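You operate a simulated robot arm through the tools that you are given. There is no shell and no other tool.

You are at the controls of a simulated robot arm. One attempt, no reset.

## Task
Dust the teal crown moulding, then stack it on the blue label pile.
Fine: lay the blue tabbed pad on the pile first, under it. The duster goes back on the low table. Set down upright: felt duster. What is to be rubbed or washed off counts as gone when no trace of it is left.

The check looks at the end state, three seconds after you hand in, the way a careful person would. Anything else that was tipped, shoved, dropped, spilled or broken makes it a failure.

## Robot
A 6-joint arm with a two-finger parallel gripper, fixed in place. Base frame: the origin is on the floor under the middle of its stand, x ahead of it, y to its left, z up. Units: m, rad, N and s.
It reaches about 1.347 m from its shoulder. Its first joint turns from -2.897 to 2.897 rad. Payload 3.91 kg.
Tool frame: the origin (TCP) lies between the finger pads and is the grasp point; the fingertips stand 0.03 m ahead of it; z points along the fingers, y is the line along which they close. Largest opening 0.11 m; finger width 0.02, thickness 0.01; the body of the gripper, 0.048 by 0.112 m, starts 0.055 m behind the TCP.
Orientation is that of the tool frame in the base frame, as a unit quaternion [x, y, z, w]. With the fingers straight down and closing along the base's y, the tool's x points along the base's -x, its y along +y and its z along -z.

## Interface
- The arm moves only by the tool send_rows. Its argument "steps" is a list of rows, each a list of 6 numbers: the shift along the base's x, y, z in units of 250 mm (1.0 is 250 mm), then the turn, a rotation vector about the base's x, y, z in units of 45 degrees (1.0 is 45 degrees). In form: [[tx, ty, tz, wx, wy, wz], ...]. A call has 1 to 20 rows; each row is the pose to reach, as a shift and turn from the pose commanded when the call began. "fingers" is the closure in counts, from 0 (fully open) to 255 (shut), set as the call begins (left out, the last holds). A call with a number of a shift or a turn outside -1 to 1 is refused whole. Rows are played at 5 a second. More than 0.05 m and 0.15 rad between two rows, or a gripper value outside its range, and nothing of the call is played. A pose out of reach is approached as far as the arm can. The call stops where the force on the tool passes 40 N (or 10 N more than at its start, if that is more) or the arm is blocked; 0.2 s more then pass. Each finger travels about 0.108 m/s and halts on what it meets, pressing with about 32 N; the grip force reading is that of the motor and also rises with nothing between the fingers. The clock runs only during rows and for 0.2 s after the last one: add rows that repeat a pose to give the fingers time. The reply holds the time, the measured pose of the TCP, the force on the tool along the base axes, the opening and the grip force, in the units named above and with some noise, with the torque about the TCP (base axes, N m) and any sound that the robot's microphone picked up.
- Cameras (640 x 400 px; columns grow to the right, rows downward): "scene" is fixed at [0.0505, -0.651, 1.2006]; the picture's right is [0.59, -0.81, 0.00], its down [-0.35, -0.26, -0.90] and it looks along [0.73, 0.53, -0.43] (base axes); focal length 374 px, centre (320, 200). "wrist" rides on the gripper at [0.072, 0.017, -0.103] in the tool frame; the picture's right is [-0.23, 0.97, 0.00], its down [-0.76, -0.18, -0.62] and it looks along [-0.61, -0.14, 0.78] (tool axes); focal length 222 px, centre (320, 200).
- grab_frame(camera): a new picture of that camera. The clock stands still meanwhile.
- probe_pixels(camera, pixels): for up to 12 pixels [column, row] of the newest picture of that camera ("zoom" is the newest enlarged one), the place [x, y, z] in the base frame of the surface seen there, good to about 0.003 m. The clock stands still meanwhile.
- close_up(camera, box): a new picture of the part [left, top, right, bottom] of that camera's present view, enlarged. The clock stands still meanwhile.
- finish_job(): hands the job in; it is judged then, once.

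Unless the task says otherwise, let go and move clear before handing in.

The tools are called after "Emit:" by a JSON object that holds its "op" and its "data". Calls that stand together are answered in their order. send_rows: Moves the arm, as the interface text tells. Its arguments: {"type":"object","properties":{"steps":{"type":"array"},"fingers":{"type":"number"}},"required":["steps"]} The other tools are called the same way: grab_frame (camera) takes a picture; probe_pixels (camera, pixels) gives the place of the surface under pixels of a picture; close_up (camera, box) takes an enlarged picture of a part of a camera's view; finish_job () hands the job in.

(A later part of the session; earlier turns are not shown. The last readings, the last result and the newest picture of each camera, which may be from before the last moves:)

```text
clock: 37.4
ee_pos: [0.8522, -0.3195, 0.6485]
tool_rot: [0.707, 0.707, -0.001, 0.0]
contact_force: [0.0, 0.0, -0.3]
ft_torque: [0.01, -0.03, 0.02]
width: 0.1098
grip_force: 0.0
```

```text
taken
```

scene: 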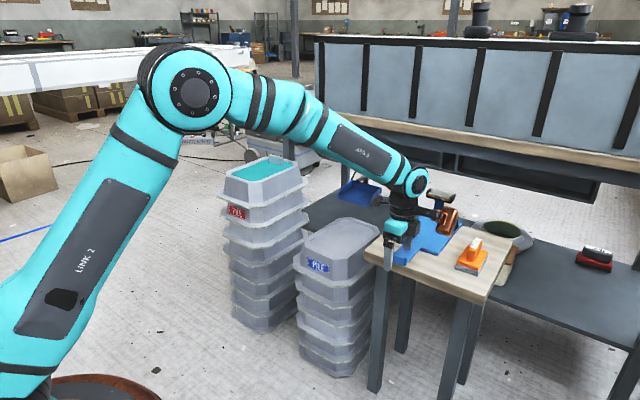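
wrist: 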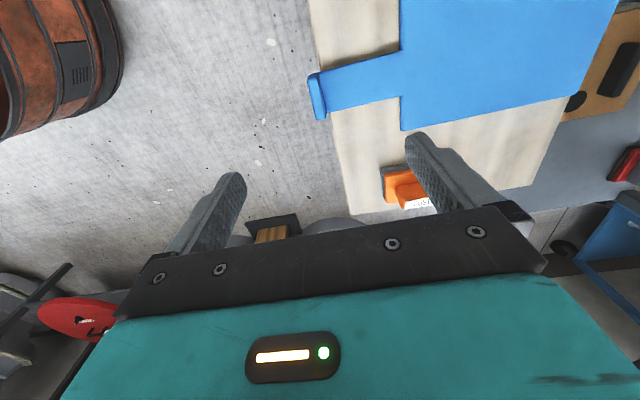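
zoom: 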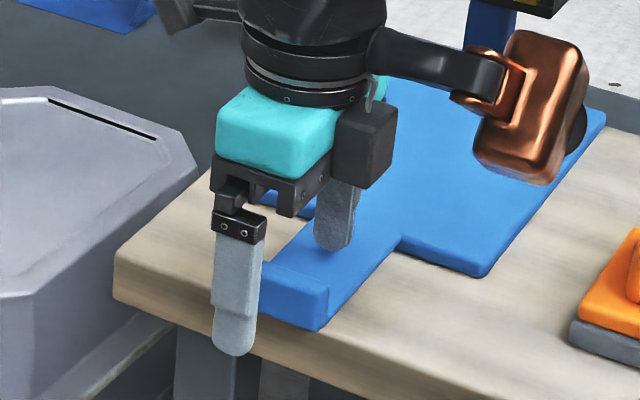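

The copper block sits about 0.10–0.15 m to the −y side and ≥0.07 m above the TCP, so it clears the duster here and the table edge later. Closing on the lip.

Emit:
{"op": "send_rows", "data": {"steps": [[0, 0, 0, 0, 0, 0], [0, 0, 0, 0, 0, 0], [0, 0, 0, 0, 0, 0], [0, 0, 0, 0, 0, 0], [0, 0, 0, 0, 0, 0]], "fingers": 255}}

Emit:
{"op": "send_rows", "data": {"steps": [[0, 0, 0.02, 0, 0, 0], [0, 0, 0.05, 0, 0, 0], [0, 0, 0.08, 0, 0, 0], [0, 0, 0.08, 0, 0, 0]]}}

Emit:
{"op": "close_up", "data": {"camera": "scene", "box": [360, 190, 500, 280]}}

```text
clock: 38.6
ee_pos: [0.8514, -0.3204, 0.6494]
tool_rot: [0.707, 0.707, 0.0, 0.0]
contact_force: [0.8, 0.0, -0.2]
ft_torque: [0.01, 0.01, 0.02]
width: 0.0129
grip_force: 31.8
```

```text
clock: 39.6
ee_pos: [0.8497, -0.3213, 0.6682]
tool_rot: [0.707, 0.707, -0.001, 0.001]
contact_force: [-0.9, -0.5, -0.3]
ft_torque: [0.02, 0.05, 0.03]
width: 0.0125
grip_force: 31.8
```

```text
4.44 times, centred on (430, 235) of scene
```

zoom: 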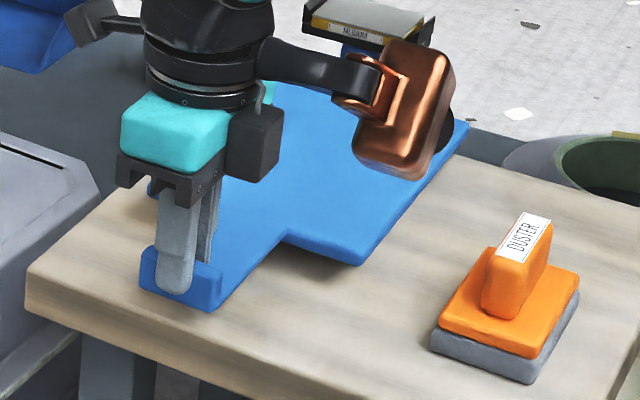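

The pad lifted with almost no load. I'll check it is level.

Emit:
{"op": "probe_pixels", "data": {"camera": "zoom", "pixels": [[230, 230], [300, 150], [440, 130], [350, 230], [300, 100], [355, 258], [465, 125], [240, 260], [290, 240], [215, 300]]}}

Emit:
{"op": "grab_frame", "data": {"camera": "wrist"}}

```text
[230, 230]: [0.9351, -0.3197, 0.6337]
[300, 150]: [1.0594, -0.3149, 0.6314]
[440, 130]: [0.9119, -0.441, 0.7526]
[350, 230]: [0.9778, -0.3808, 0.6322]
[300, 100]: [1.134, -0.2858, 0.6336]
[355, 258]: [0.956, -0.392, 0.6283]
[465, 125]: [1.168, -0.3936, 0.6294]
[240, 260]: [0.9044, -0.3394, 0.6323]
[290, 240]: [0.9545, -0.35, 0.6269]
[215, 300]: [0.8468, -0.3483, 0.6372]
```

```text
taken
```

wrist: 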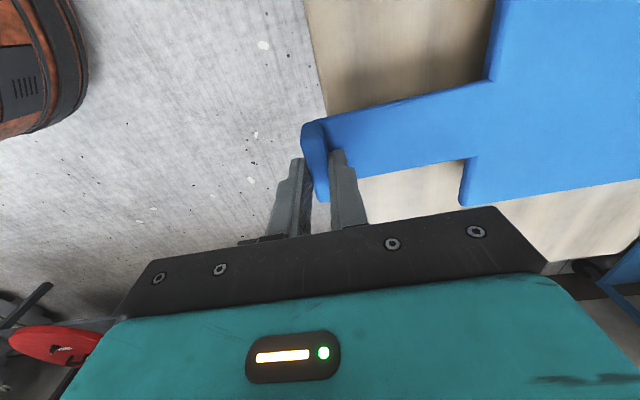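

The pad is level (top ≈0.633 everywhere). Lifting it and carrying it toward the blue pile.

Emit:
{"op": "send_rows", "data": {"steps": [[0, 0, 0.12, 0, 0, 0], [0, 0, 0.26, 0, 0, 0], [0, 0, 0.38, 0, 0, 0], [-0.03, 0.12, 0.4, 0, 0, 0], [-0.06, 0.26, 0.4, 0, 0, 0], [-0.09, 0.4, 0.4, 0, 0, 0], [-0.12, 0.54, 0.4, 0, 0, 0], [-0.15, 0.68, 0.4, 0, 0, 0], [-0.18, 0.8, 0.4, 0, 0, 0], [-0.18, 0.8, 0.4, 0, 0, 0]]}}

Emit:
{"op": "grab_frame", "data": {"camera": "wrist"}}

Emit:
{"op": "grab_frame", "data": {"camera": "scene"}}

```text
clock: 41.8
ee_pos: [0.8082, -0.1219, 0.7673]
tool_rot: [0.707, 0.707, -0.001, 0.001]
contact_force: [0.1, 1.0, -0.6]
ft_torque: [-0.01, 0.07, -0.01]
width: 0.013
grip_force: 32.0
```

```text
taken
```

wrist: 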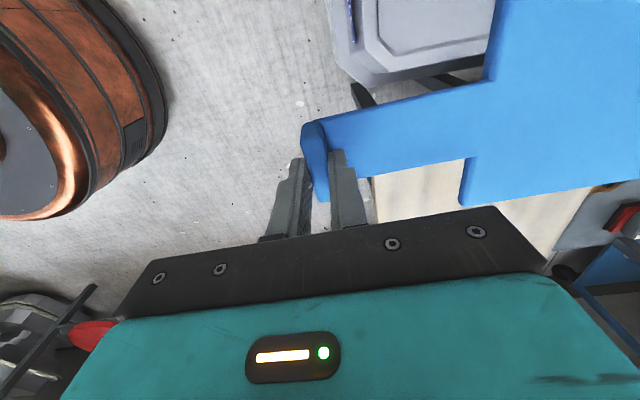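

```text
taken
```

scene: 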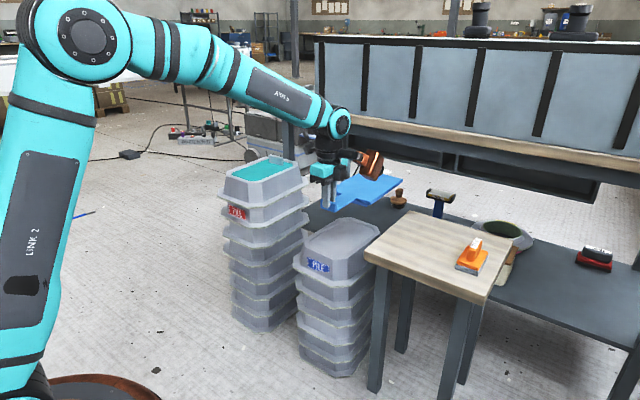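

The pad is held level over the pile area. The blue crown is unobstructed in the scene view, so I'll measure its outline precisely.

Emit:
{"op": "close_up", "data": {"camera": "scene", "box": [298, 212, 386, 267]}}

```text
7.27 times, centred on (342, 240) of scene
```

zoom: 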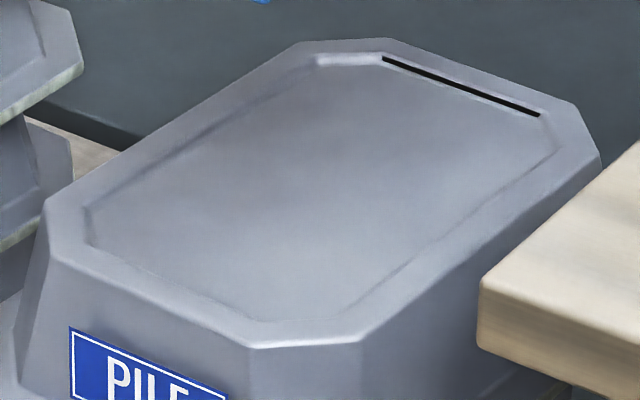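

Emit:
{"op": "probe_pixels", "data": {"camera": "zoom", "pixels": [[46, 203], [54, 258], [252, 345], [362, 342], [600, 158], [572, 105], [388, 41], [300, 43], [384, 58], [539, 115], [88, 210], [92, 245]]}}

Emit:
{"op": "probe_pixels", "data": {"camera": "zoom", "pixels": [[250, 320], [360, 318], [552, 150], [315, 62], [200, 132], [480, 250], [150, 300], [480, 72], [173, 118], [320, 200], [460, 86], [430, 76]]}}

```text
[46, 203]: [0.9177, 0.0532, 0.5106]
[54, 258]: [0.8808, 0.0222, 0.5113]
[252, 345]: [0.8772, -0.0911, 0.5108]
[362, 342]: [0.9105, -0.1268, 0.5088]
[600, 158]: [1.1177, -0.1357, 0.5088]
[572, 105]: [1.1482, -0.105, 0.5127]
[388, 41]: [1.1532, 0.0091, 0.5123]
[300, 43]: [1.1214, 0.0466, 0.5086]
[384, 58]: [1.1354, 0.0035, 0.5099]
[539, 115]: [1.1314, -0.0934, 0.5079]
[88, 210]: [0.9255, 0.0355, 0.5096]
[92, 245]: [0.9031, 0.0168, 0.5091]
```

```text
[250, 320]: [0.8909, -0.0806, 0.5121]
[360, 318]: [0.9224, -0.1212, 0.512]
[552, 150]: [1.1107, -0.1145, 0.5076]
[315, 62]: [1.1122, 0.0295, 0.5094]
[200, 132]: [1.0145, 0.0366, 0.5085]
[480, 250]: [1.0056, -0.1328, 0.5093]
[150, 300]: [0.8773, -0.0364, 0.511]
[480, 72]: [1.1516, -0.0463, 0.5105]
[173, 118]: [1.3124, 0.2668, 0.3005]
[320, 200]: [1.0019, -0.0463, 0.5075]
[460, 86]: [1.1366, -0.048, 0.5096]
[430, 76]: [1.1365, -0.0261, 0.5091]
```

Blue crown centre is (1.016, −0.041), yaw about −0.038 rad. Moving the pad over it with that yaw and down to about 4 cm above.

Emit:
{"op": "send_rows", "data": {"steps": [[0, 0.12, 0, 0, 0, -0.016], [-0.002, 0.24, 0, 0, 0, -0.032], [-0.004, 0.361, 0, 0, 0, -0.048], [-0.004, 0.361, -0.15, 0, 0, -0.048], [-0.004, 0.361, -0.3, 0, 0, -0.048], [-0.004, 0.361, -0.45, 0, 0, -0.048], [-0.004, 0.361, -0.58, 0, 0, -0.048], [-0.004, 0.361, -0.669, 0, 0, -0.048], [-0.004, 0.361, -0.669, 0, 0, -0.048]]}}

Emit:
{"op": "close_up", "data": {"camera": "scene", "box": [285, 170, 405, 280]}}

Emit:
{"op": "grab_frame", "data": {"camera": "wrist"}}

```text
clock: 43.8
ee_pos: [0.8037, -0.0302, 0.6015]
tool_rot: [0.72, 0.694, 0.0, -0.001]
contact_force: [-0.2, -0.2, 0.2]
ft_torque: [0.0, 0.03, 0.02]
width: 0.0126
grip_force: 31.6
```

```text
3.64 times, centred on (345, 225) of scene
```

zoom: 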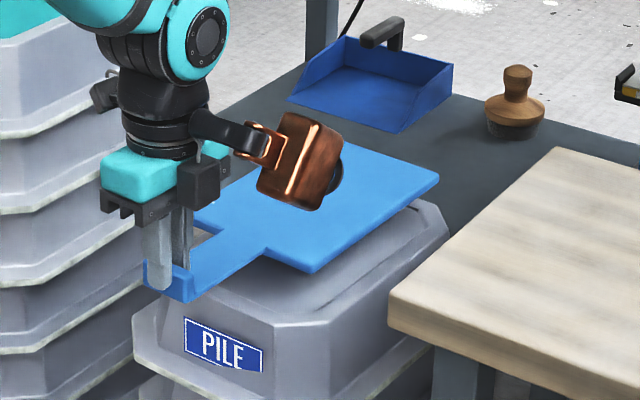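

```text
taken
```

wrist: 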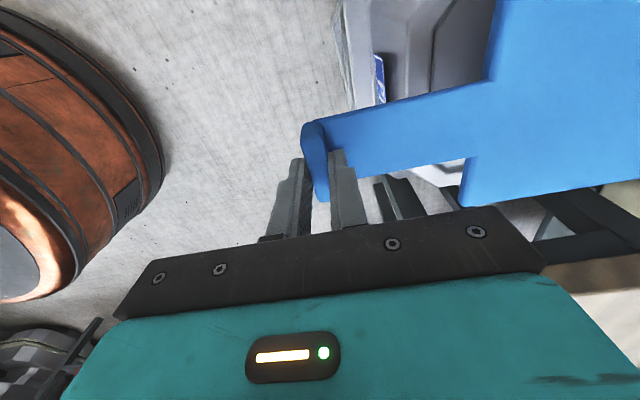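

The pad hovers level over the crown. I'll check its corner positions before lowering.

Emit:
{"op": "probe_pixels", "data": {"camera": "zoom", "pixels": [[312, 268], [435, 177], [266, 250], [150, 265], [195, 298], [330, 150], [250, 255], [380, 200], [300, 240], [172, 262]]}}

Emit:
{"op": "probe_pixels", "data": {"camera": "wrist", "pixels": [[490, 78], [470, 160], [465, 203], [635, 185], [308, 125], [316, 195], [450, 95], [550, 100], [400, 170], [340, 118]]}}

```text
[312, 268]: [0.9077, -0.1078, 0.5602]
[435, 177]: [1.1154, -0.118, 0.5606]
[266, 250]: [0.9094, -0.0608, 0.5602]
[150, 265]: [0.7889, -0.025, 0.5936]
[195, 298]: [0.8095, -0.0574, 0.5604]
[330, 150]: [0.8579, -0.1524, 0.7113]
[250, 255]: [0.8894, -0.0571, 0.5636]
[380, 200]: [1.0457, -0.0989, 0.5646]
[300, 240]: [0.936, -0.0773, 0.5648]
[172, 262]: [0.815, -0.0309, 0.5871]
```

```text
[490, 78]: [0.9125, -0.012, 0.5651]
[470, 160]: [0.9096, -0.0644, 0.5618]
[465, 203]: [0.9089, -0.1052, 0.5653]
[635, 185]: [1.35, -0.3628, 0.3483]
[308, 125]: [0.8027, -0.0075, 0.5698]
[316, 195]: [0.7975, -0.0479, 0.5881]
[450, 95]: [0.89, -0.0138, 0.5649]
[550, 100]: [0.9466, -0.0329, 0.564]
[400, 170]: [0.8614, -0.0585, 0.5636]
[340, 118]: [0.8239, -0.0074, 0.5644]
```

Pad body centre is (1.015, −0.040), on target. Lowering gently to contact.

Emit:
{"op": "send_rows", "data": {"steps": [[0, 0, -0.06, 0, 0, 0], [0, 0, -0.11, 0, 0, 0], [0, 0, -0.145, 0, 0, 0], [0, 0, -0.16, 0, 0, 0], [0, 0, -0.16, 0, 0, 0]]}}

Emit:
{"op": "send_rows", "data": {"steps": [[0, 0, -0.004, 0, 0, 0], [0, 0, -0.007, 0, 0, 0], [0, 0, -0.007, 0, 0, 0]]}}

```text
clock: 45.0
ee_pos: [0.8048, -0.0311, 0.5607]
tool_rot: [0.72, 0.694, -0.001, 0.001]
contact_force: [-0.8, -0.2, -0.6]
ft_torque: [-0.02, 0.09, 0.05]
width: 0.0129
grip_force: 31.8
```

```text
clock: 45.8
ee_pos: [0.8046, -0.0319, 0.5597]
tool_rot: [0.719, 0.695, 0.0, 0.001]
contact_force: [0.1, -0.7, -0.3]
ft_torque: [0.04, 0.05, -0.02]
width: 0.0129
grip_force: 32.2
```

No contact yet at z 0.5597. Lowering 2 mm more in small steps.

Emit:
{"op": "send_rows", "data": {"steps": [[0, 0, -0.003, 0, 0, 0], [0, 0, -0.006, 0, 0, 0], [0, 0, -0.006, 0, 0, 0]]}}

Emit:
{"op": "close_up", "data": {"camera": "scene", "box": [300, 205, 385, 270]}}

```text
clock: 46.6
ee_pos: [0.8053, -0.0313, 0.5576]
tool_rot: [0.72, 0.694, -0.001, 0.0]
contact_force: [-2.2, -0.3, 2.8]
ft_torque: [0.0, -0.2, 0.03]
width: 0.0127
grip_force: 32.3
```

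```text
6.15 times, centred on (342, 238) of scene
```

zoom: 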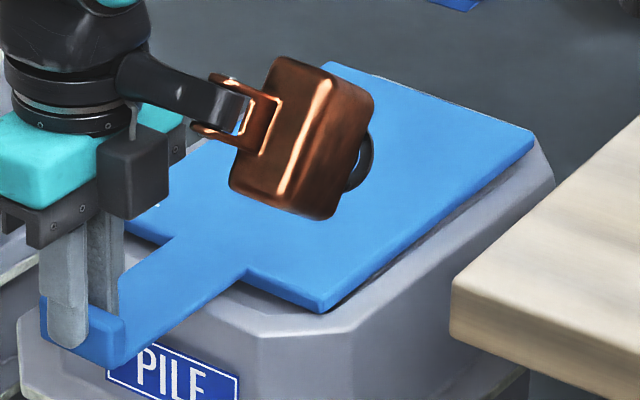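

Light contact (≈3 N). I'll check that the pad lies flat before releasing.

Emit:
{"op": "probe_pixels", "data": {"camera": "zoom", "pixels": [[240, 250], [320, 290], [450, 200], [520, 135], [400, 90], [200, 290], [345, 75], [420, 240]]}}

```text
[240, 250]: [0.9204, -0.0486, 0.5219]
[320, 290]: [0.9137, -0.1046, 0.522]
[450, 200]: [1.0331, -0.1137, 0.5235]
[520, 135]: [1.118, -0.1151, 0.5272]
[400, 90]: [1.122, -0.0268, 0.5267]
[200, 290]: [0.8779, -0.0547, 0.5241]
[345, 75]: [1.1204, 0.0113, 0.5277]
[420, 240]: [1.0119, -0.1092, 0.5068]
```

Far end sits about 5 mm higher than the near end. I'll tilt the grip about +0.02 rad around y to lay it flat.

Emit:
{"op": "send_rows", "data": {"steps": [[0, 0, 0.003, 0, 0.012, 0], [0, 0, 0.005, 0, 0.026, 0], [0, 0, 0.005, 0, 0.026, 0]]}}

Emit:
{"op": "close_up", "data": {"camera": "scene", "box": [300, 205, 385, 270]}}

Emit:
{"op": "probe_pixels", "data": {"camera": "zoom", "pixels": [[240, 250], [320, 290], [450, 200], [520, 135], [400, 90], [200, 290], [345, 75], [420, 240]]}}

```text
clock: 47.4
ee_pos: [0.805, -0.0317, 0.5582]
tool_rot: [0.72, 0.694, -0.008, -0.006]
contact_force: [1.2, -0.9, 1.3]
ft_torque: [0.03, -0.3, 0.02]
width: 0.0129
grip_force: 32.1
```

```text
6.15 times, centred on (342, 238) of scene
```

zoom: 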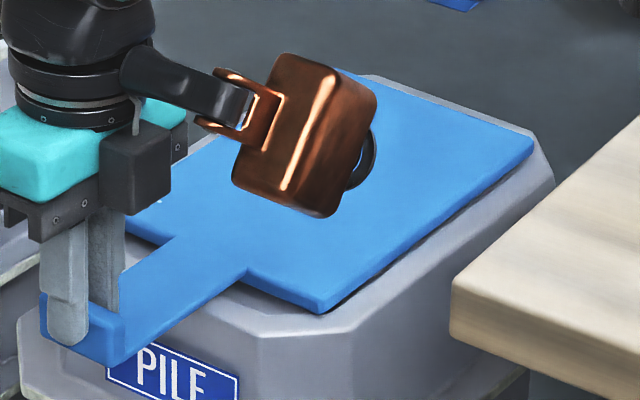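

```text
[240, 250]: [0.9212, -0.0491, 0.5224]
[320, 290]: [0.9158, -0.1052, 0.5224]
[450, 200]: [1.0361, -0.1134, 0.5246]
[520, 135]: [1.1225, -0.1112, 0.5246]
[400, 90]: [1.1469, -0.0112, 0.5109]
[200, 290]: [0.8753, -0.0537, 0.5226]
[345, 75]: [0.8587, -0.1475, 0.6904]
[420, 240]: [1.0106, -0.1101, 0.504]
```

The pad is flat now (0.5224–0.5246). Opening the fingers and rising straight up.

Emit:
{"op": "send_rows", "data": {"steps": [[0, 0, 0, 0, 0, 0], [0, 0, 0, 0, 0, 0], [0, 0, 0, 0, 0, 0], [0, 0, 0, 0, 0, 0]], "fingers": 0}}

Emit:
{"op": "send_rows", "data": {"steps": [[0, 0, 0.04, 0, 0, 0], [0, 0, 0.14, 0, 0, 0], [0, 0, 0.3, 0, -0.026, 0], [0, 0, 0.48, 0, -0.026, 0], [0, 0, 0.66, 0, -0.026, 0], [0, 0, 0.84, 0, -0.026, 0], [0, 0, 0.96, 0, -0.026, 0]]}}

Emit:
{"op": "grab_frame", "data": {"camera": "scene"}}

```text
clock: 48.4
ee_pos: [0.8045, -0.0324, 0.5589]
tool_rot: [0.72, 0.694, -0.007, -0.007]
contact_force: [0.0, -0.4, -0.4]
ft_torque: [0.01, 0.0, 0.05]
width: 0.11
grip_force: 0.0
```

```text
clock: 50.0
ee_pos: [0.8044, -0.031, 0.7977]
tool_rot: [0.72, 0.694, -0.002, 0.0]
contact_force: [0.5, 0.0, -1.2]
ft_torque: [0.0, 0.0, 0.06]
width: 0.11
grip_force: 0.0
```

```text
taken
```

scene: 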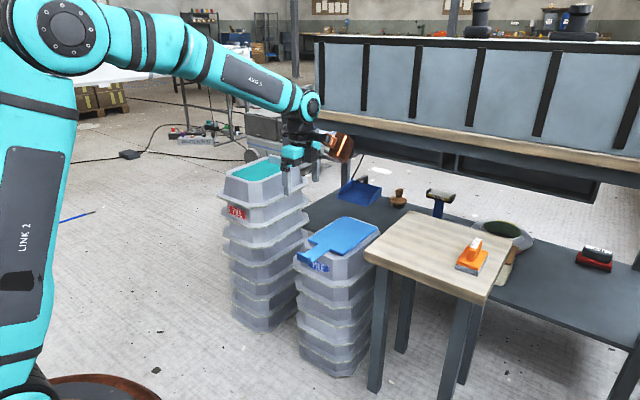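

The pad is down. Checking how it lies.

Emit:
{"op": "close_up", "data": {"camera": "scene", "box": [290, 205, 390, 275]}}

```text
5.71 times, centred on (340, 240) of scene
```

zoom: 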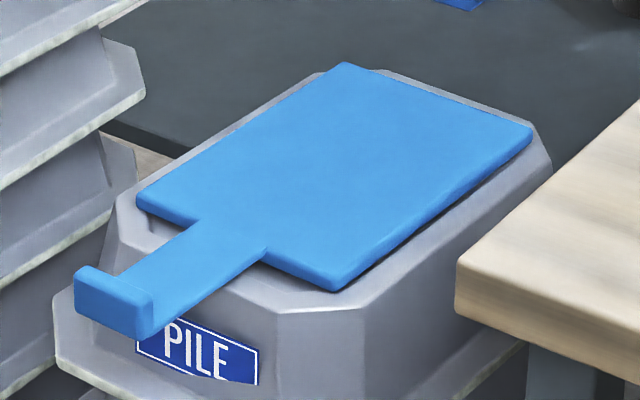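

Emit:
{"op": "probe_pixels", "data": {"camera": "zoom", "pixels": [[140, 205], [195, 225], [265, 250], [330, 285], [530, 135], [345, 65], [250, 200], [440, 130], [80, 275], [150, 300], [340, 250], [200, 180]]}}

```text
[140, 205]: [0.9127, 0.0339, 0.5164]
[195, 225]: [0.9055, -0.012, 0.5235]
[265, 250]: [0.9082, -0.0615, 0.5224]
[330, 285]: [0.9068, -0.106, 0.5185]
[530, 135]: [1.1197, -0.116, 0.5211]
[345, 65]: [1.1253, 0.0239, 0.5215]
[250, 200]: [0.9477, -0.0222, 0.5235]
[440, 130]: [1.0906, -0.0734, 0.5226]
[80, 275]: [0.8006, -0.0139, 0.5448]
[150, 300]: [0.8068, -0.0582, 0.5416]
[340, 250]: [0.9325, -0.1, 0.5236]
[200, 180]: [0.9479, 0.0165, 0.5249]
```

The pad lies flat (top ≈0.523, lip behind x 0.81). Now moving up and over toward the moulding's fin, undoing the small yaw.

Emit:
{"op": "send_rows", "data": {"steps": [[0.03, 0.03, 0.15, 0, 0, 0.01], [0.12, 0.15, 0.22, 0, 0, 0.02], [0.24, 0.3, 0.22, 0, 0, 0.03], [0.36, 0.45, 0.22, 0, 0, 0.04], [0.48, 0.6, 0.22, 0, 0, 0.048], [0.584, 0.736, 0.22, 0, 0, 0.048]]}}

Emit:
{"op": "send_rows", "data": {"steps": [[0.12, 0.15, 0, 0, 0, 0], [0.24, 0.3, 0, 0, 0, 0], [0.36, 0.45, 0, 0, 0, 0], [0.48, 0.6, 0, 0, 0, 0], [0.582, 0.736, 0, 0, 0, 0], [0.582, 0.736, 0, 0, 0, 0]]}}

Emit:
{"op": "grab_frame", "data": {"camera": "wrist"}}

Emit:
{"op": "grab_frame", "data": {"camera": "scene"}}

```text
clock: 51.4
ee_pos: [0.9514, 0.1494, 0.8526]
tool_rot: [0.707, 0.707, -0.001, 0.001]
contact_force: [-0.8, -1.1, 1.3]
ft_torque: [0.03, -0.03, 0.05]
width: 0.1099
grip_force: 0.0
```

```text
clock: 52.8
ee_pos: [1.0757, 0.3213, 0.8497]
tool_rot: [0.707, 0.708, 0.0, 0.0]
contact_force: [-1.1, -0.4, 1.0]
ft_torque: [0.0, -0.02, 0.02]
width: 0.1099
grip_force: 0.0
out of reach, approached as far as the arm can: row 5, 6
```

```text
taken
```

wrist: 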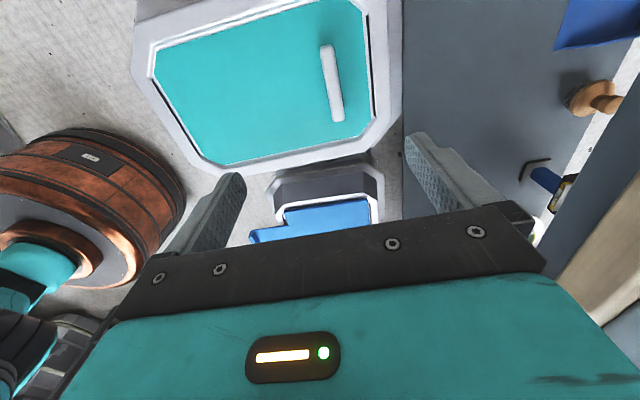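

```text
taken
```

scene: 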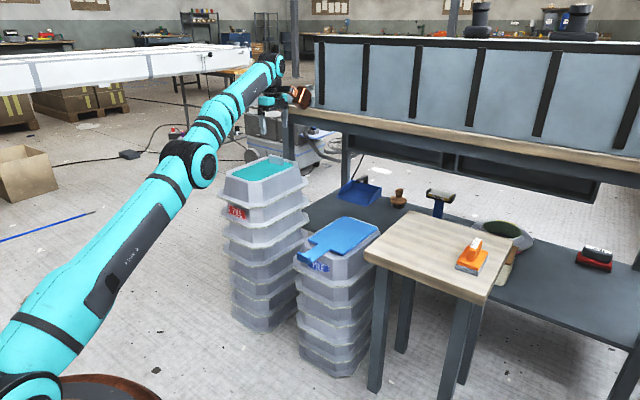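

At z 0.85 the target is slightly out of reach (stopped at 1.076, 0.321); a lower wrist should reach further. First I'll use this good wrist view of the crown to measure it.

Emit:
{"op": "probe_pixels", "data": {"camera": "wrist", "pixels": [[322, 47], [333, 45], [345, 118], [333, 121], [338, 80], [366, 20], [372, 116], [155, 70], [205, 160], [232, 165], [340, 137], [369, 118]]}}

Emit:
{"op": "close_up", "data": {"camera": "scene", "box": [215, 145, 315, 207]}}

```text
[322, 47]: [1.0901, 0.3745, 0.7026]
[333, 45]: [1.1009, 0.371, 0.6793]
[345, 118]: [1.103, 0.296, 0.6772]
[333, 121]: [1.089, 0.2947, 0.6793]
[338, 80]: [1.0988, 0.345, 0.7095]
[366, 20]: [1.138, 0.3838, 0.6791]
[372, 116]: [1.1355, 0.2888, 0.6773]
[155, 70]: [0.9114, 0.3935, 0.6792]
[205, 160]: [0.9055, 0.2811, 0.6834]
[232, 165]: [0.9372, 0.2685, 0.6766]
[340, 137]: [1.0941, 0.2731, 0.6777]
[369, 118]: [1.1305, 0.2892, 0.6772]
```

```text
6.40 times, centred on (265, 176) of scene
```

zoom: 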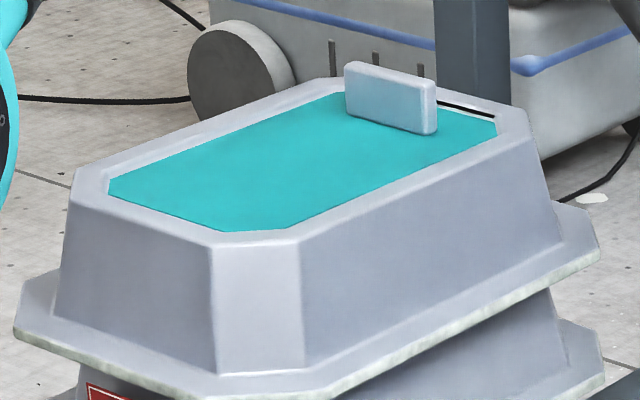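

Emit:
{"op": "probe_pixels", "data": {"camera": "zoom", "pixels": [[78, 172], [72, 202], [212, 244], [298, 240], [532, 138], [502, 102], [425, 82], [333, 79], [140, 222], [420, 192], [200, 128], [518, 118]]}}

Emit:
{"op": "probe_pixels", "data": {"camera": "zoom", "pixels": [[20, 310], [50, 275], [218, 388], [350, 383], [598, 250], [560, 208], [16, 325], [300, 388], [470, 320], [120, 355], [597, 215], [58, 290]]}}

```text
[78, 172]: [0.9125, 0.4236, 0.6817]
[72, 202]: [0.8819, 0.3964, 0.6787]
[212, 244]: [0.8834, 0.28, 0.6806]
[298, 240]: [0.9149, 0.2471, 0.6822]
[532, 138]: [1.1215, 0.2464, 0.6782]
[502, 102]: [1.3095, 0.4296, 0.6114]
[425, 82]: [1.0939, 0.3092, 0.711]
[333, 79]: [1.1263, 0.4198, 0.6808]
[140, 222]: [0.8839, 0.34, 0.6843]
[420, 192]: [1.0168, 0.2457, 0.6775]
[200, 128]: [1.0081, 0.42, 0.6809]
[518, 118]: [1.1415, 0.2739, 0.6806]
```

```text
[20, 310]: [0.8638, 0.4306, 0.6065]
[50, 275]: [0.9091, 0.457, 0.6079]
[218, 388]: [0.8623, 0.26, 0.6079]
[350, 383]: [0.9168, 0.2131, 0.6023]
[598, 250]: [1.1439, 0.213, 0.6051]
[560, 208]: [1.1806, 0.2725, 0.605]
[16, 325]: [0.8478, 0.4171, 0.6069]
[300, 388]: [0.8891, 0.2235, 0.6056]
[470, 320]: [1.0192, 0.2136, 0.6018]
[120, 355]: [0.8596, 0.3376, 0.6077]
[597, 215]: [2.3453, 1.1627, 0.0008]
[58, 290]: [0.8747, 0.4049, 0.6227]
```

The moulding is unmoved: centre about (1.020, 0.336), yaw ≈0, fin centre (1.096, 0.337). Descending to z≈0.76, where the arm should reach.

Emit:
{"op": "send_rows", "data": {"steps": [[0, 0, -0.12, 0, 0, 0], [0, 0, -0.24, 0, 0, 0], [0, 0, -0.36, 0, 0, 0], [0, 0, -0.36, 0, 0, 0], [0, 0, -0.36, 0, 0, 0]]}}

Emit:
{"op": "grab_frame", "data": {"camera": "wrist"}}

Emit:
{"op": "grab_frame", "data": {"camera": "scene"}}

```text
clock: 54.0
ee_pos: [1.0753, 0.3213, 0.7564]
tool_rot: [0.708, 0.707, -0.001, 0.001]
contact_force: [-0.3, 0.5, 0.5]
ft_torque: [-0.01, -0.04, 0.01]
width: 0.1101
grip_force: 0.0
```

```text
taken
```

wrist: 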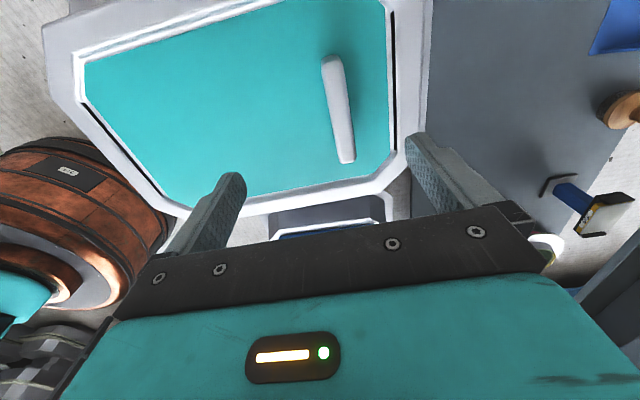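

```text
taken
```

scene: 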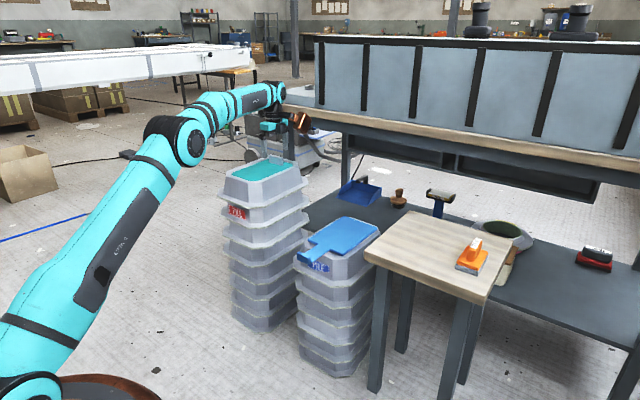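

The commanded pose started from where the arm stopped, so I'm at (1.075, 0.321, 0.756). Shifting +2 cm x and +1.6 cm y to sit over the fin.

Emit:
{"op": "send_rows", "data": {"steps": [[0.04, 0.032, -0.01, 0, 0, 0], [0.082, 0.063, -0.01, 0, 0, 0], [0.082, 0.063, -0.01, 0, 0, 0]]}}

Emit:
{"op": "close_up", "data": {"camera": "scene", "box": [235, 95, 325, 185]}}

Emit:
{"op": "grab_frame", "data": {"camera": "wrist"}}

```text
clock: 54.8
ee_pos: [1.0964, 0.3364, 0.7559]
tool_rot: [0.708, 0.707, -0.001, 0.001]
contact_force: [0.6, 0.0, -0.1]
ft_torque: [-0.01, -0.02, 0.01]
width: 0.1101
grip_force: 0.2
```

```text
4.44 times, centred on (280, 140) of scene
```

zoom: 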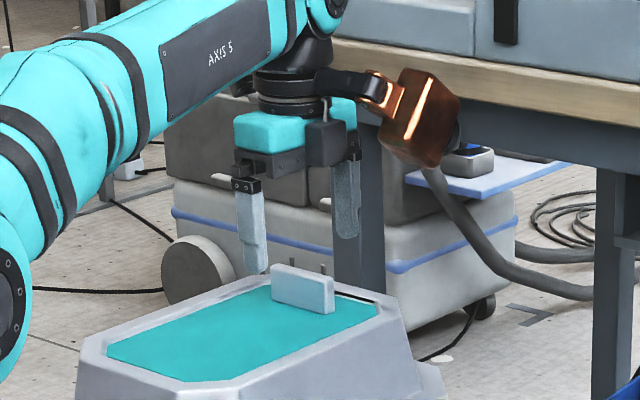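

```text
taken
```

wrist: 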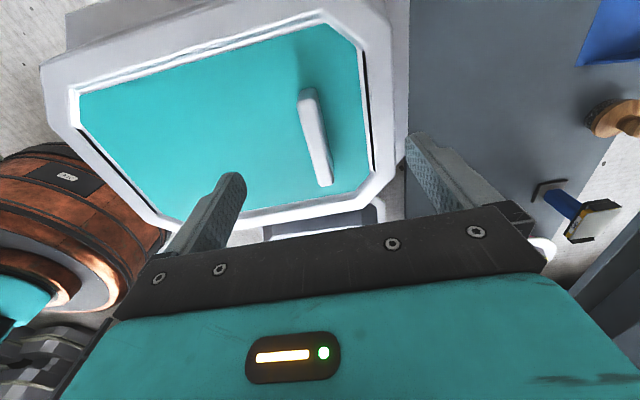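

The fingers straddle the fin. I'll half-close to about 5 cm so the far fingertip stays off the raised rim, then descend to TCP z≈0.7145.

Emit:
{"op": "send_rows", "data": {"steps": [[0, 0, 0, 0, 0, 0], [0, 0, 0, 0, 0, 0], [0, 0, 0, 0, 0, 0]], "fingers": 140}}

Emit:
{"op": "probe_pixels", "data": {"camera": "wrist", "pixels": [[300, 95], [312, 93], [318, 180], [330, 182], [315, 135], [308, 120]]}}

```text
clock: 55.6
ee_pos: [1.0958, 0.3379, 0.7557]
tool_rot: [0.707, 0.707, 0.0, 0.001]
contact_force: [-0.3, -0.6, 0.1]
ft_torque: [0.01, 0.01, 0.0]
width: 0.0496
grip_force: 0.0
```

```text
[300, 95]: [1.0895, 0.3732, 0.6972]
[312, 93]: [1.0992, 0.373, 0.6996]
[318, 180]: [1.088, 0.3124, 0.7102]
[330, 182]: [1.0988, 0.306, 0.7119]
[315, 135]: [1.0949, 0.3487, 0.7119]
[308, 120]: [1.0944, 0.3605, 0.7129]
```

Opening is 0.0496; fin spans x 1.088–1.101. Descending onto it.

Emit:
{"op": "send_rows", "data": {"steps": [[-0.003, 0, -0.05, 0, 0, 0], [-0.003, 0, -0.1, 0, 0, 0], [-0.003, 0, -0.14, 0, 0, 0], [-0.003, 0, -0.164, 0, 0, 0], [-0.003, 0, -0.164, 0, 0, 0]]}}

Emit:
{"op": "close_up", "data": {"camera": "scene", "box": [235, 115, 325, 185]}}

```text
clock: 56.8
ee_pos: [1.0961, 0.3388, 0.7137]
tool_rot: [0.707, 0.708, -0.001, 0.0]
contact_force: [0.1, 0.1, 0.1]
ft_torque: [-0.01, 0.01, 0.0]
width: 0.0496
grip_force: 0.1
```

```text
5.71 times, centred on (280, 150) of scene
```

zoom: 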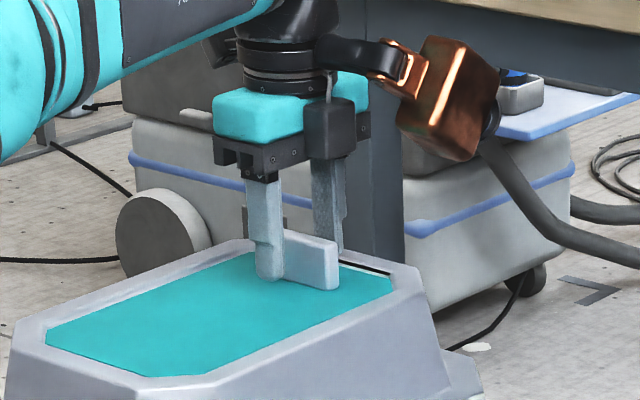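

Fingertips sit just above the teal on both sides of the fin with no contact. Closing.

Emit:
{"op": "send_rows", "data": {"steps": [[0, 0, 0, 0, 0, 0], [0, 0, 0, 0, 0, 0], [0, 0, 0, 0, 0, 0], [0, 0, 0, 0, 0, 0]], "fingers": 255}}

Emit:
{"op": "send_rows", "data": {"steps": [[0, 0, 0.01, 0, 0, 0], [0, 0, 0.02, 0, 0, 0], [0, 0, 0.02, 0, 0, 0]]}}

Emit:
{"op": "close_up", "data": {"camera": "scene", "box": [205, 125, 325, 215]}}

```text
clock: 57.8
ee_pos: [1.0965, 0.3377, 0.7153]
tool_rot: [0.707, 0.707, -0.001, 0.0]
contact_force: [2.7, 1.5, 1.2]
ft_torque: [-0.04, 0.05, 0.03]
width: 0.0135
grip_force: 32.0
```

```text
clock: 58.6
ee_pos: [1.0972, 0.3387, 0.7193]
tool_rot: [0.707, 0.707, 0.0, 0.0]
contact_force: [-0.8, 0.7, -5.6]
ft_torque: [0.0, -0.39, 0.0]
width: 0.0136
grip_force: 31.9
```

```text
4.44 times, centred on (265, 170) of scene
```

zoom: 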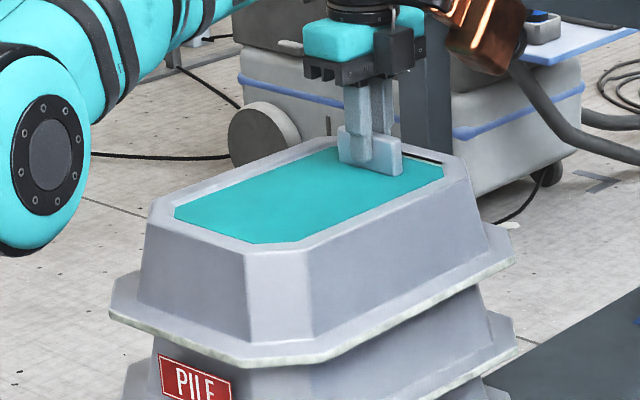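

Lifted about 5 mm: load 5.6 N with −0.39 N·m, so roughly 0.57 kg. I'll check whether it hangs level.

Emit:
{"op": "probe_pixels", "data": {"camera": "zoom", "pixels": [[200, 205], [250, 230], [300, 210], [360, 200], [420, 180], [300, 170], [155, 215], [460, 175], [115, 300], [240, 365], [510, 255], [330, 360]]}}

```text
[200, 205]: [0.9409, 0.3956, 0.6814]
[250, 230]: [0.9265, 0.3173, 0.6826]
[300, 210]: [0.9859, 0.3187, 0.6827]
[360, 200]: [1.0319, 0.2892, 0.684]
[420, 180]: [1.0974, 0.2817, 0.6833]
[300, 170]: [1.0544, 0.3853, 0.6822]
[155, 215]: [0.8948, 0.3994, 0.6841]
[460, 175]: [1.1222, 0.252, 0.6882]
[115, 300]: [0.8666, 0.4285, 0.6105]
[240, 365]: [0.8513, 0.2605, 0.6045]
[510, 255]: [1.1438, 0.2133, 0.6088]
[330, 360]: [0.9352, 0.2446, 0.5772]
```

It hangs level within about 2 mm. Lifting another 3.5 cm slowly.

Emit:
{"op": "send_rows", "data": {"steps": [[0, 0, 0.02, 0, 0, 0], [0, 0, 0.05, 0, 0, 0], [0, 0, 0.08, 0, 0, 0], [0, 0, 0.11, 0, 0, 0], [0, 0, 0.14, 0, 0, 0], [0, 0, 0.14, 0, 0, 0]]}}

Emit:
{"op": "grab_frame", "data": {"camera": "scene"}}

Emit:
{"op": "close_up", "data": {"camera": "scene", "box": [205, 125, 325, 215]}}

Emit:
{"op": "probe_pixels", "data": {"camera": "zoom", "pixels": [[200, 190], [250, 215], [300, 195], [360, 190], [420, 170], [300, 160], [450, 155]]}}

```text
clock: 60.0
ee_pos: [1.0953, 0.3394, 0.7552]
tool_rot: [0.706, 0.708, 0.0, 0.0]
contact_force: [0.1, 0.7, -5.8]
ft_torque: [-0.02, -0.38, -0.01]
width: 0.0134
grip_force: 31.6
```

```text
taken
```

scene: 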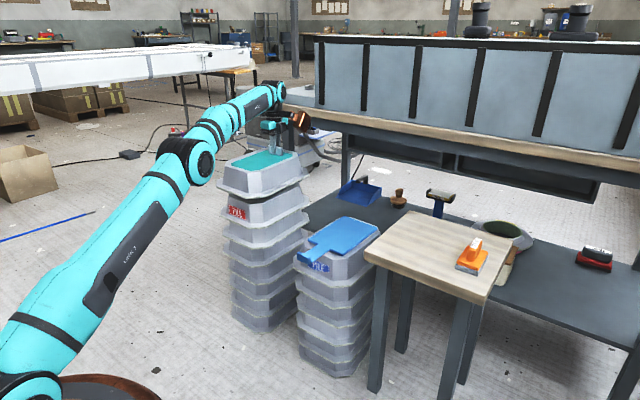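

```text
4.44 times, centred on (265, 170) of scene
```

zoom: 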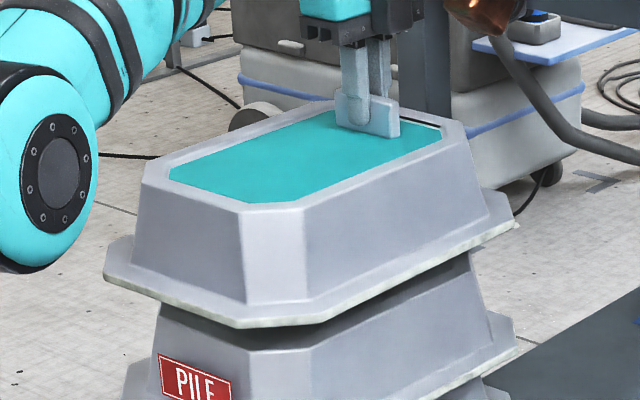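

```text
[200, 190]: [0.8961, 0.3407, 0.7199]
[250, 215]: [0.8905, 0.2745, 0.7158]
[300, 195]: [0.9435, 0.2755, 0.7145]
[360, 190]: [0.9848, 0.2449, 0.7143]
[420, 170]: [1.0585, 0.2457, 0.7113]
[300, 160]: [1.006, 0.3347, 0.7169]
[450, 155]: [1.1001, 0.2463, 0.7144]
```

The moulding is clear of the red pile and level. Carrying it in −y at this height, smoothly.

Emit:
{"op": "send_rows", "data": {"steps": [[0, -0.03, 0, 0, 0, 0], [0, -0.09, 0, 0, 0, 0], [0, -0.17, 0, 0, 0, 0], [0, -0.26, 0, 0, 0, 0], [0, -0.35, 0, 0, 0, 0], [0, -0.44, 0, 0, 0, 0], [0, -0.53, 0, 0, 0, 0], [0, -0.62, 0, 0, 0, 0], [0, -0.7, 0, 0, 0, 0], [0, -0.76, 0, 0, 0, 0], [0, -0.8, 0, 0, 0, 0]]}}

Emit:
{"op": "grab_frame", "data": {"camera": "scene"}}

```text
clock: 62.4
ee_pos: [1.0951, 0.1387, 0.7556]
tool_rot: [0.707, 0.707, -0.001, 0.0]
contact_force: [0.5, 0.1, -5.6]
ft_torque: [-0.05, -0.38, -0.02]
width: 0.0138
grip_force: 31.8
```

```text
taken
```

scene: 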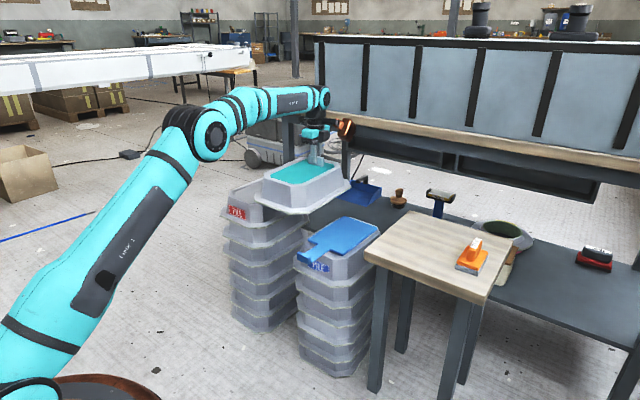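

Still level and steady. Continuing to over the blue pile with the small yaw to match it.

Emit:
{"op": "send_rows", "data": {"steps": [[0, -0.03, 0, 0, 0, 0], [0, -0.09, 0, 0, 0, -0.005], [0, -0.17, 0, 0, 0, -0.01], [0, -0.26, 0, 0, 0, -0.02], [-0.004, -0.35, 0, 0, 0, -0.03], [-0.008, -0.44, 0, 0, 0, -0.04], [-0.012, -0.53, 0, 0, 0, -0.048], [-0.012, -0.61, 0, 0, 0, -0.048], [-0.012, -0.67, 0, 0, 0, -0.048], [-0.012, -0.71, 0, 0, 0, -0.048], [-0.012, -0.727, 0, 0, 0, -0.048], [-0.012, -0.727, 0, 0, 0, -0.048]]}}

Emit:
{"op": "grab_frame", "data": {"camera": "scene"}}

Emit:
{"op": "close_up", "data": {"camera": "scene", "box": [280, 130, 420, 270]}}

Emit:
{"op": "grab_frame", "data": {"camera": "wrist"}}

```text
clock: 65.0
ee_pos: [1.0934, -0.0433, 0.7558]
tool_rot: [0.719, 0.695, -0.001, 0.0]
contact_force: [0.6, 0.2, -5.0]
ft_torque: [0.0, -0.37, -0.01]
width: 0.0138
grip_force: 32.4
```

```text
taken
```

scene: 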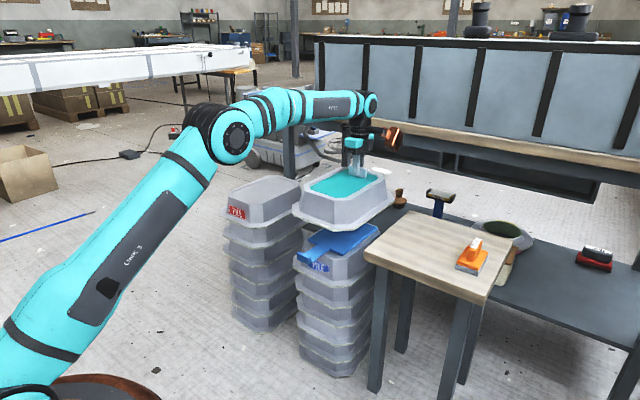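

```text
2.86 times, centred on (350, 200) of scene
```

zoom: 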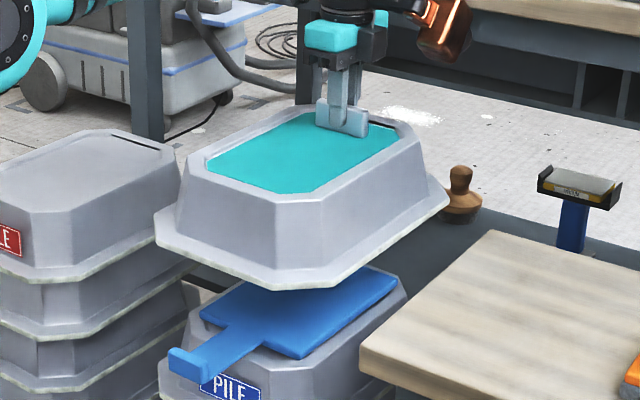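

```text
taken
```

wrist: 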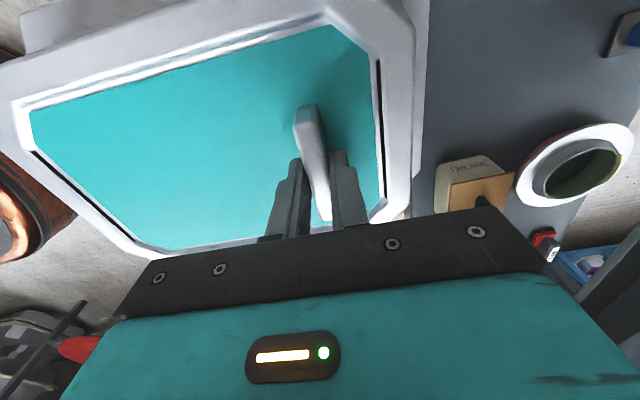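

The moulding is over the pile, with the pad's strip pointing out in front. I'll check the held crown's outline against the pile's.

Emit:
{"op": "close_up", "data": {"camera": "scene", "box": [325, 160, 440, 235]}}

```text
5.33 times, centred on (382, 198) of scene
```

zoom: 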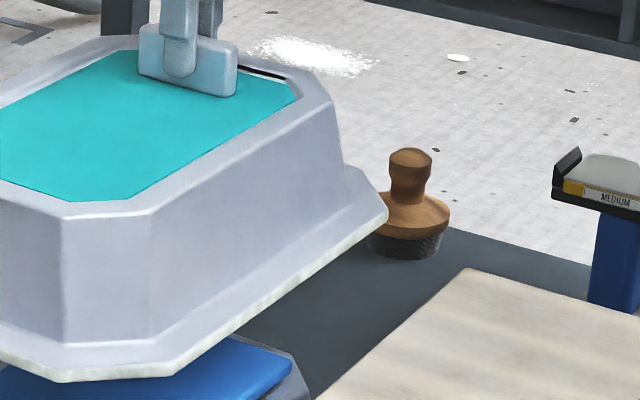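

Emit:
{"op": "close_up", "data": {"camera": "scene", "box": [285, 155, 405, 235]}}

```text
5.00 times, centred on (345, 195) of scene
```

zoom: 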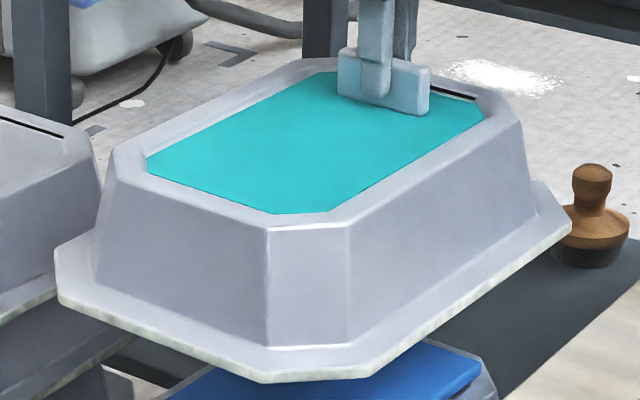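

Emit:
{"op": "probe_pixels", "data": {"camera": "zoom", "pixels": [[114, 155], [115, 182], [268, 228], [350, 224], [518, 120], [485, 90], [330, 60], [200, 208], [440, 168], [215, 108], [475, 98], [450, 91]]}}

Emit:
{"op": "probe_pixels", "data": {"camera": "zoom", "pixels": [[60, 260], [62, 300], [268, 378], [370, 375], [565, 228], [160, 345], [480, 290], [540, 190], [430, 320], [150, 160], [300, 205], [480, 118]]}}

```text
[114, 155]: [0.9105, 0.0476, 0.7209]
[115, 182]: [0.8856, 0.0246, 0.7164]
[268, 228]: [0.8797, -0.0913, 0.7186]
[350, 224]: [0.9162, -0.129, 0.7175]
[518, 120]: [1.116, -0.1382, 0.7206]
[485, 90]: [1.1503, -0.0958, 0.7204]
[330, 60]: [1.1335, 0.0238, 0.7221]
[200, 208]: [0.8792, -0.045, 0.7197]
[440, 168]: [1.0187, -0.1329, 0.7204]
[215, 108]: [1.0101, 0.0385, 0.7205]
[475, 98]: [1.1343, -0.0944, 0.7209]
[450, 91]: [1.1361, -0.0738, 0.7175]
```

```text
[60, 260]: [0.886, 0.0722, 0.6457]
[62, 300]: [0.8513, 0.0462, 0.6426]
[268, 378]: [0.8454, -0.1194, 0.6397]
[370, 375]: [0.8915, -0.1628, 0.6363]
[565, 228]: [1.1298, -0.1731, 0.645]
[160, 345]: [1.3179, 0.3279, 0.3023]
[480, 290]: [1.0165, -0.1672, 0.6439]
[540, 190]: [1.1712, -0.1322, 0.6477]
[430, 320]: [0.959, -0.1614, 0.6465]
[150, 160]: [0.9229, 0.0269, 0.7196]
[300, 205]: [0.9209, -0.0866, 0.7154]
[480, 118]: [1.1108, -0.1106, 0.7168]
```

The held crown's corners match the pile's within about 3 mm. Before lowering past the table-top level I'll check the gap to the table's left edge.

Emit:
{"op": "close_up", "data": {"camera": "scene", "box": [340, 195, 440, 275]}}

Emit:
{"op": "probe_pixels", "data": {"camera": "zoom", "pixels": [[165, 370], [172, 385], [250, 285], [330, 200], [430, 102], [440, 110], [300, 230], [200, 345], [165, 380], [420, 120], [180, 395], [350, 190]]}}

```text
5.00 times, centred on (390, 235) of scene
```

zoom: 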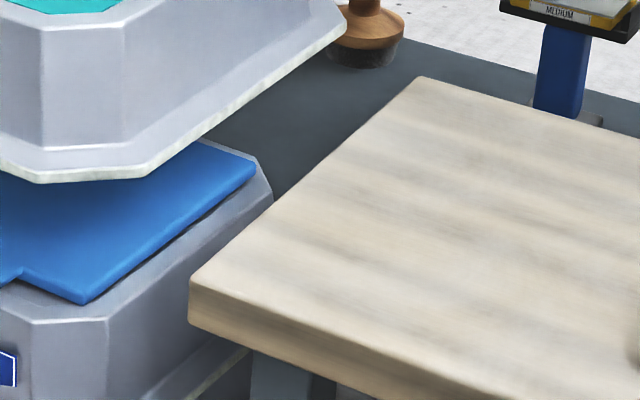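

```text
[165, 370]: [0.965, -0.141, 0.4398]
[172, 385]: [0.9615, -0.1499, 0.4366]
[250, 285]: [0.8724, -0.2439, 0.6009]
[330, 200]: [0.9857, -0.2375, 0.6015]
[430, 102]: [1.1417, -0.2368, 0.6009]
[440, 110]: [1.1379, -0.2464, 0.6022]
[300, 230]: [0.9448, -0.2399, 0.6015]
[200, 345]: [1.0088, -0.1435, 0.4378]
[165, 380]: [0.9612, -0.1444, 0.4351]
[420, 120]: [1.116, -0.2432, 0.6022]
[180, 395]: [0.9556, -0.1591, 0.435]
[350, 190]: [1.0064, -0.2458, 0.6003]
```

Emit:
{"op": "probe_pixels", "data": {"camera": "zoom", "pixels": [[300, 192], [250, 236], [200, 280], [195, 300], [360, 138], [410, 90], [240, 240], [290, 196]]}}

```text
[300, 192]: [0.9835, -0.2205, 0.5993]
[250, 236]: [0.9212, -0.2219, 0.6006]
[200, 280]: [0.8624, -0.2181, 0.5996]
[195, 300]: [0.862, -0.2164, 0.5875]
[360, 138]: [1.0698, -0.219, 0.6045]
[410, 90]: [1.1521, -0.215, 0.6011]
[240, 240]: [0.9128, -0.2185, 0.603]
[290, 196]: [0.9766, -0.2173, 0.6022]
```

The table edge is at y −0.217 against the flange at −0.173, a 4 cm gap. Lowering to about 7 mm above the pad.

Emit:
{"op": "send_rows", "data": {"steps": [[0, 0, -0.03, 0, 0, 0], [0, 0, -0.09, 0, 0, 0], [0, 0, -0.16, 0, 0, 0], [0, 0, -0.23, 0, 0, 0], [0, 0, -0.3, 0, 0, 0], [0, 0, -0.36, 0, 0, 0], [0, 0, -0.4, 0, 0, 0], [0, 0, -0.42, 0, 0, 0], [0, 0, -0.42, 0, 0, 0]]}}

Emit:
{"op": "close_up", "data": {"camera": "scene", "box": [280, 170, 400, 280]}}

```text
clock: 67.0
ee_pos: [1.0932, -0.0412, 0.6497]
tool_rot: [0.72, 0.694, -0.001, 0.001]
contact_force: [0.1, -0.5, -5.1]
ft_torque: [-0.07, -0.4, 0.0]
width: 0.0136
grip_force: 32.2
```

```text
3.64 times, centred on (340, 225) of scene
```

zoom: 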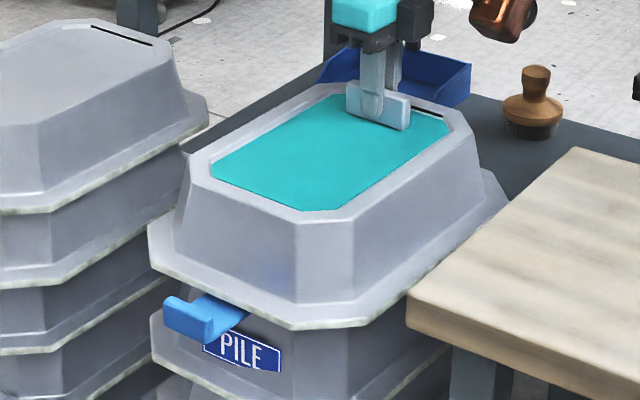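

The moulding sits just above the pad with the lip clear in front. Creeping down to contact.

Emit:
{"op": "send_rows", "data": {"steps": [[0, 0, -0.006, 0, 0, 0], [0, 0, -0.012, 0, 0, 0], [0, 0, -0.018, 0, 0, 0], [0, 0, -0.018, 0, 0, 0]]}}

Emit:
{"op": "send_rows", "data": {"steps": [[0, 0, -0.004, 0, 0, 0], [0, 0, -0.004, 0, 0, 0]]}}

```text
clock: 68.0
ee_pos: [1.0939, -0.0442, 0.6447]
tool_rot: [0.72, 0.694, -0.001, 0.001]
contact_force: [-0.1, 0.8, -5.9]
ft_torque: [0.0, -0.41, -0.01]
width: 0.0138
grip_force: 32.0
```

```text
clock: 68.6
ee_pos: [1.0941, -0.0425, 0.6451]
tool_rot: [0.72, 0.694, 0.0, 0.0]
contact_force: [-0.4, -0.1, -5.8]
ft_torque: [-0.04, -0.38, -0.03]
width: 0.0136
grip_force: 31.9
```

No contact yet (load still −5.8 N). Lowering further in 1 mm steps.

Emit:
{"op": "send_rows", "data": {"steps": [[0, 0, -0.004, 0, 0, 0], [0, 0, -0.006, 0, 0, 0], [0, 0, -0.006, 0, 0, 0]]}}

```text
clock: 69.4
ee_pos: [1.0922, -0.0434, 0.6425]
tool_rot: [0.72, 0.694, -0.001, 0.001]
contact_force: [1.0, 0.4, -5.2]
ft_torque: [0.0, -0.19, -0.03]
width: 0.0135
grip_force: 31.8
```

Torque dropped to −0.19, so the front end is beginning to touch. Another 1 mm.

Emit:
{"op": "send_rows", "data": {"steps": [[0, 0, -0.004, 0, 0, 0], [0, 0, -0.004, 0, 0, 0]]}}

```text
clock: 70.0
ee_pos: [1.0923, -0.0433, 0.6419]
tool_rot: [0.72, 0.694, 0.0, 0.001]
contact_force: [2.5, -0.9, -0.8]
ft_torque: [-0.01, 0.05, 0.0]
width: 0.0138
grip_force: 31.7
```

The load is now nearly all on the pile (−0.8 N). Checking it sits flat before I release.

Emit:
{"op": "close_up", "data": {"camera": "scene", "box": [280, 170, 400, 280]}}

Emit:
{"op": "probe_pixels", "data": {"camera": "zoom", "pixels": [[220, 170], [290, 205], [350, 200], [440, 130], [330, 105], [300, 160], [185, 165], [470, 130], [330, 323], [495, 200], [200, 275], [300, 214]]}}

```text
3.64 times, centred on (340, 225) of scene
```

zoom: 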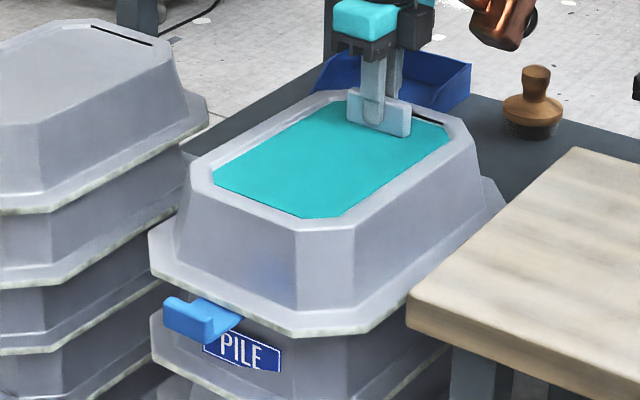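

```text
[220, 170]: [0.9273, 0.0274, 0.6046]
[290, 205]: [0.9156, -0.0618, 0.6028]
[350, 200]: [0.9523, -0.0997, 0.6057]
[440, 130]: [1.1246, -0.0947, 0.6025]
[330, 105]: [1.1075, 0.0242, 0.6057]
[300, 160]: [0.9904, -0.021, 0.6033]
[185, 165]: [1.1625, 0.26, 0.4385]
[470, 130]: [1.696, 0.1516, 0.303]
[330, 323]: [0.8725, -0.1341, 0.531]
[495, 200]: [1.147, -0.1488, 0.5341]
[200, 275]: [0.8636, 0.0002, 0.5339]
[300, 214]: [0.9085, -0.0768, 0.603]
```

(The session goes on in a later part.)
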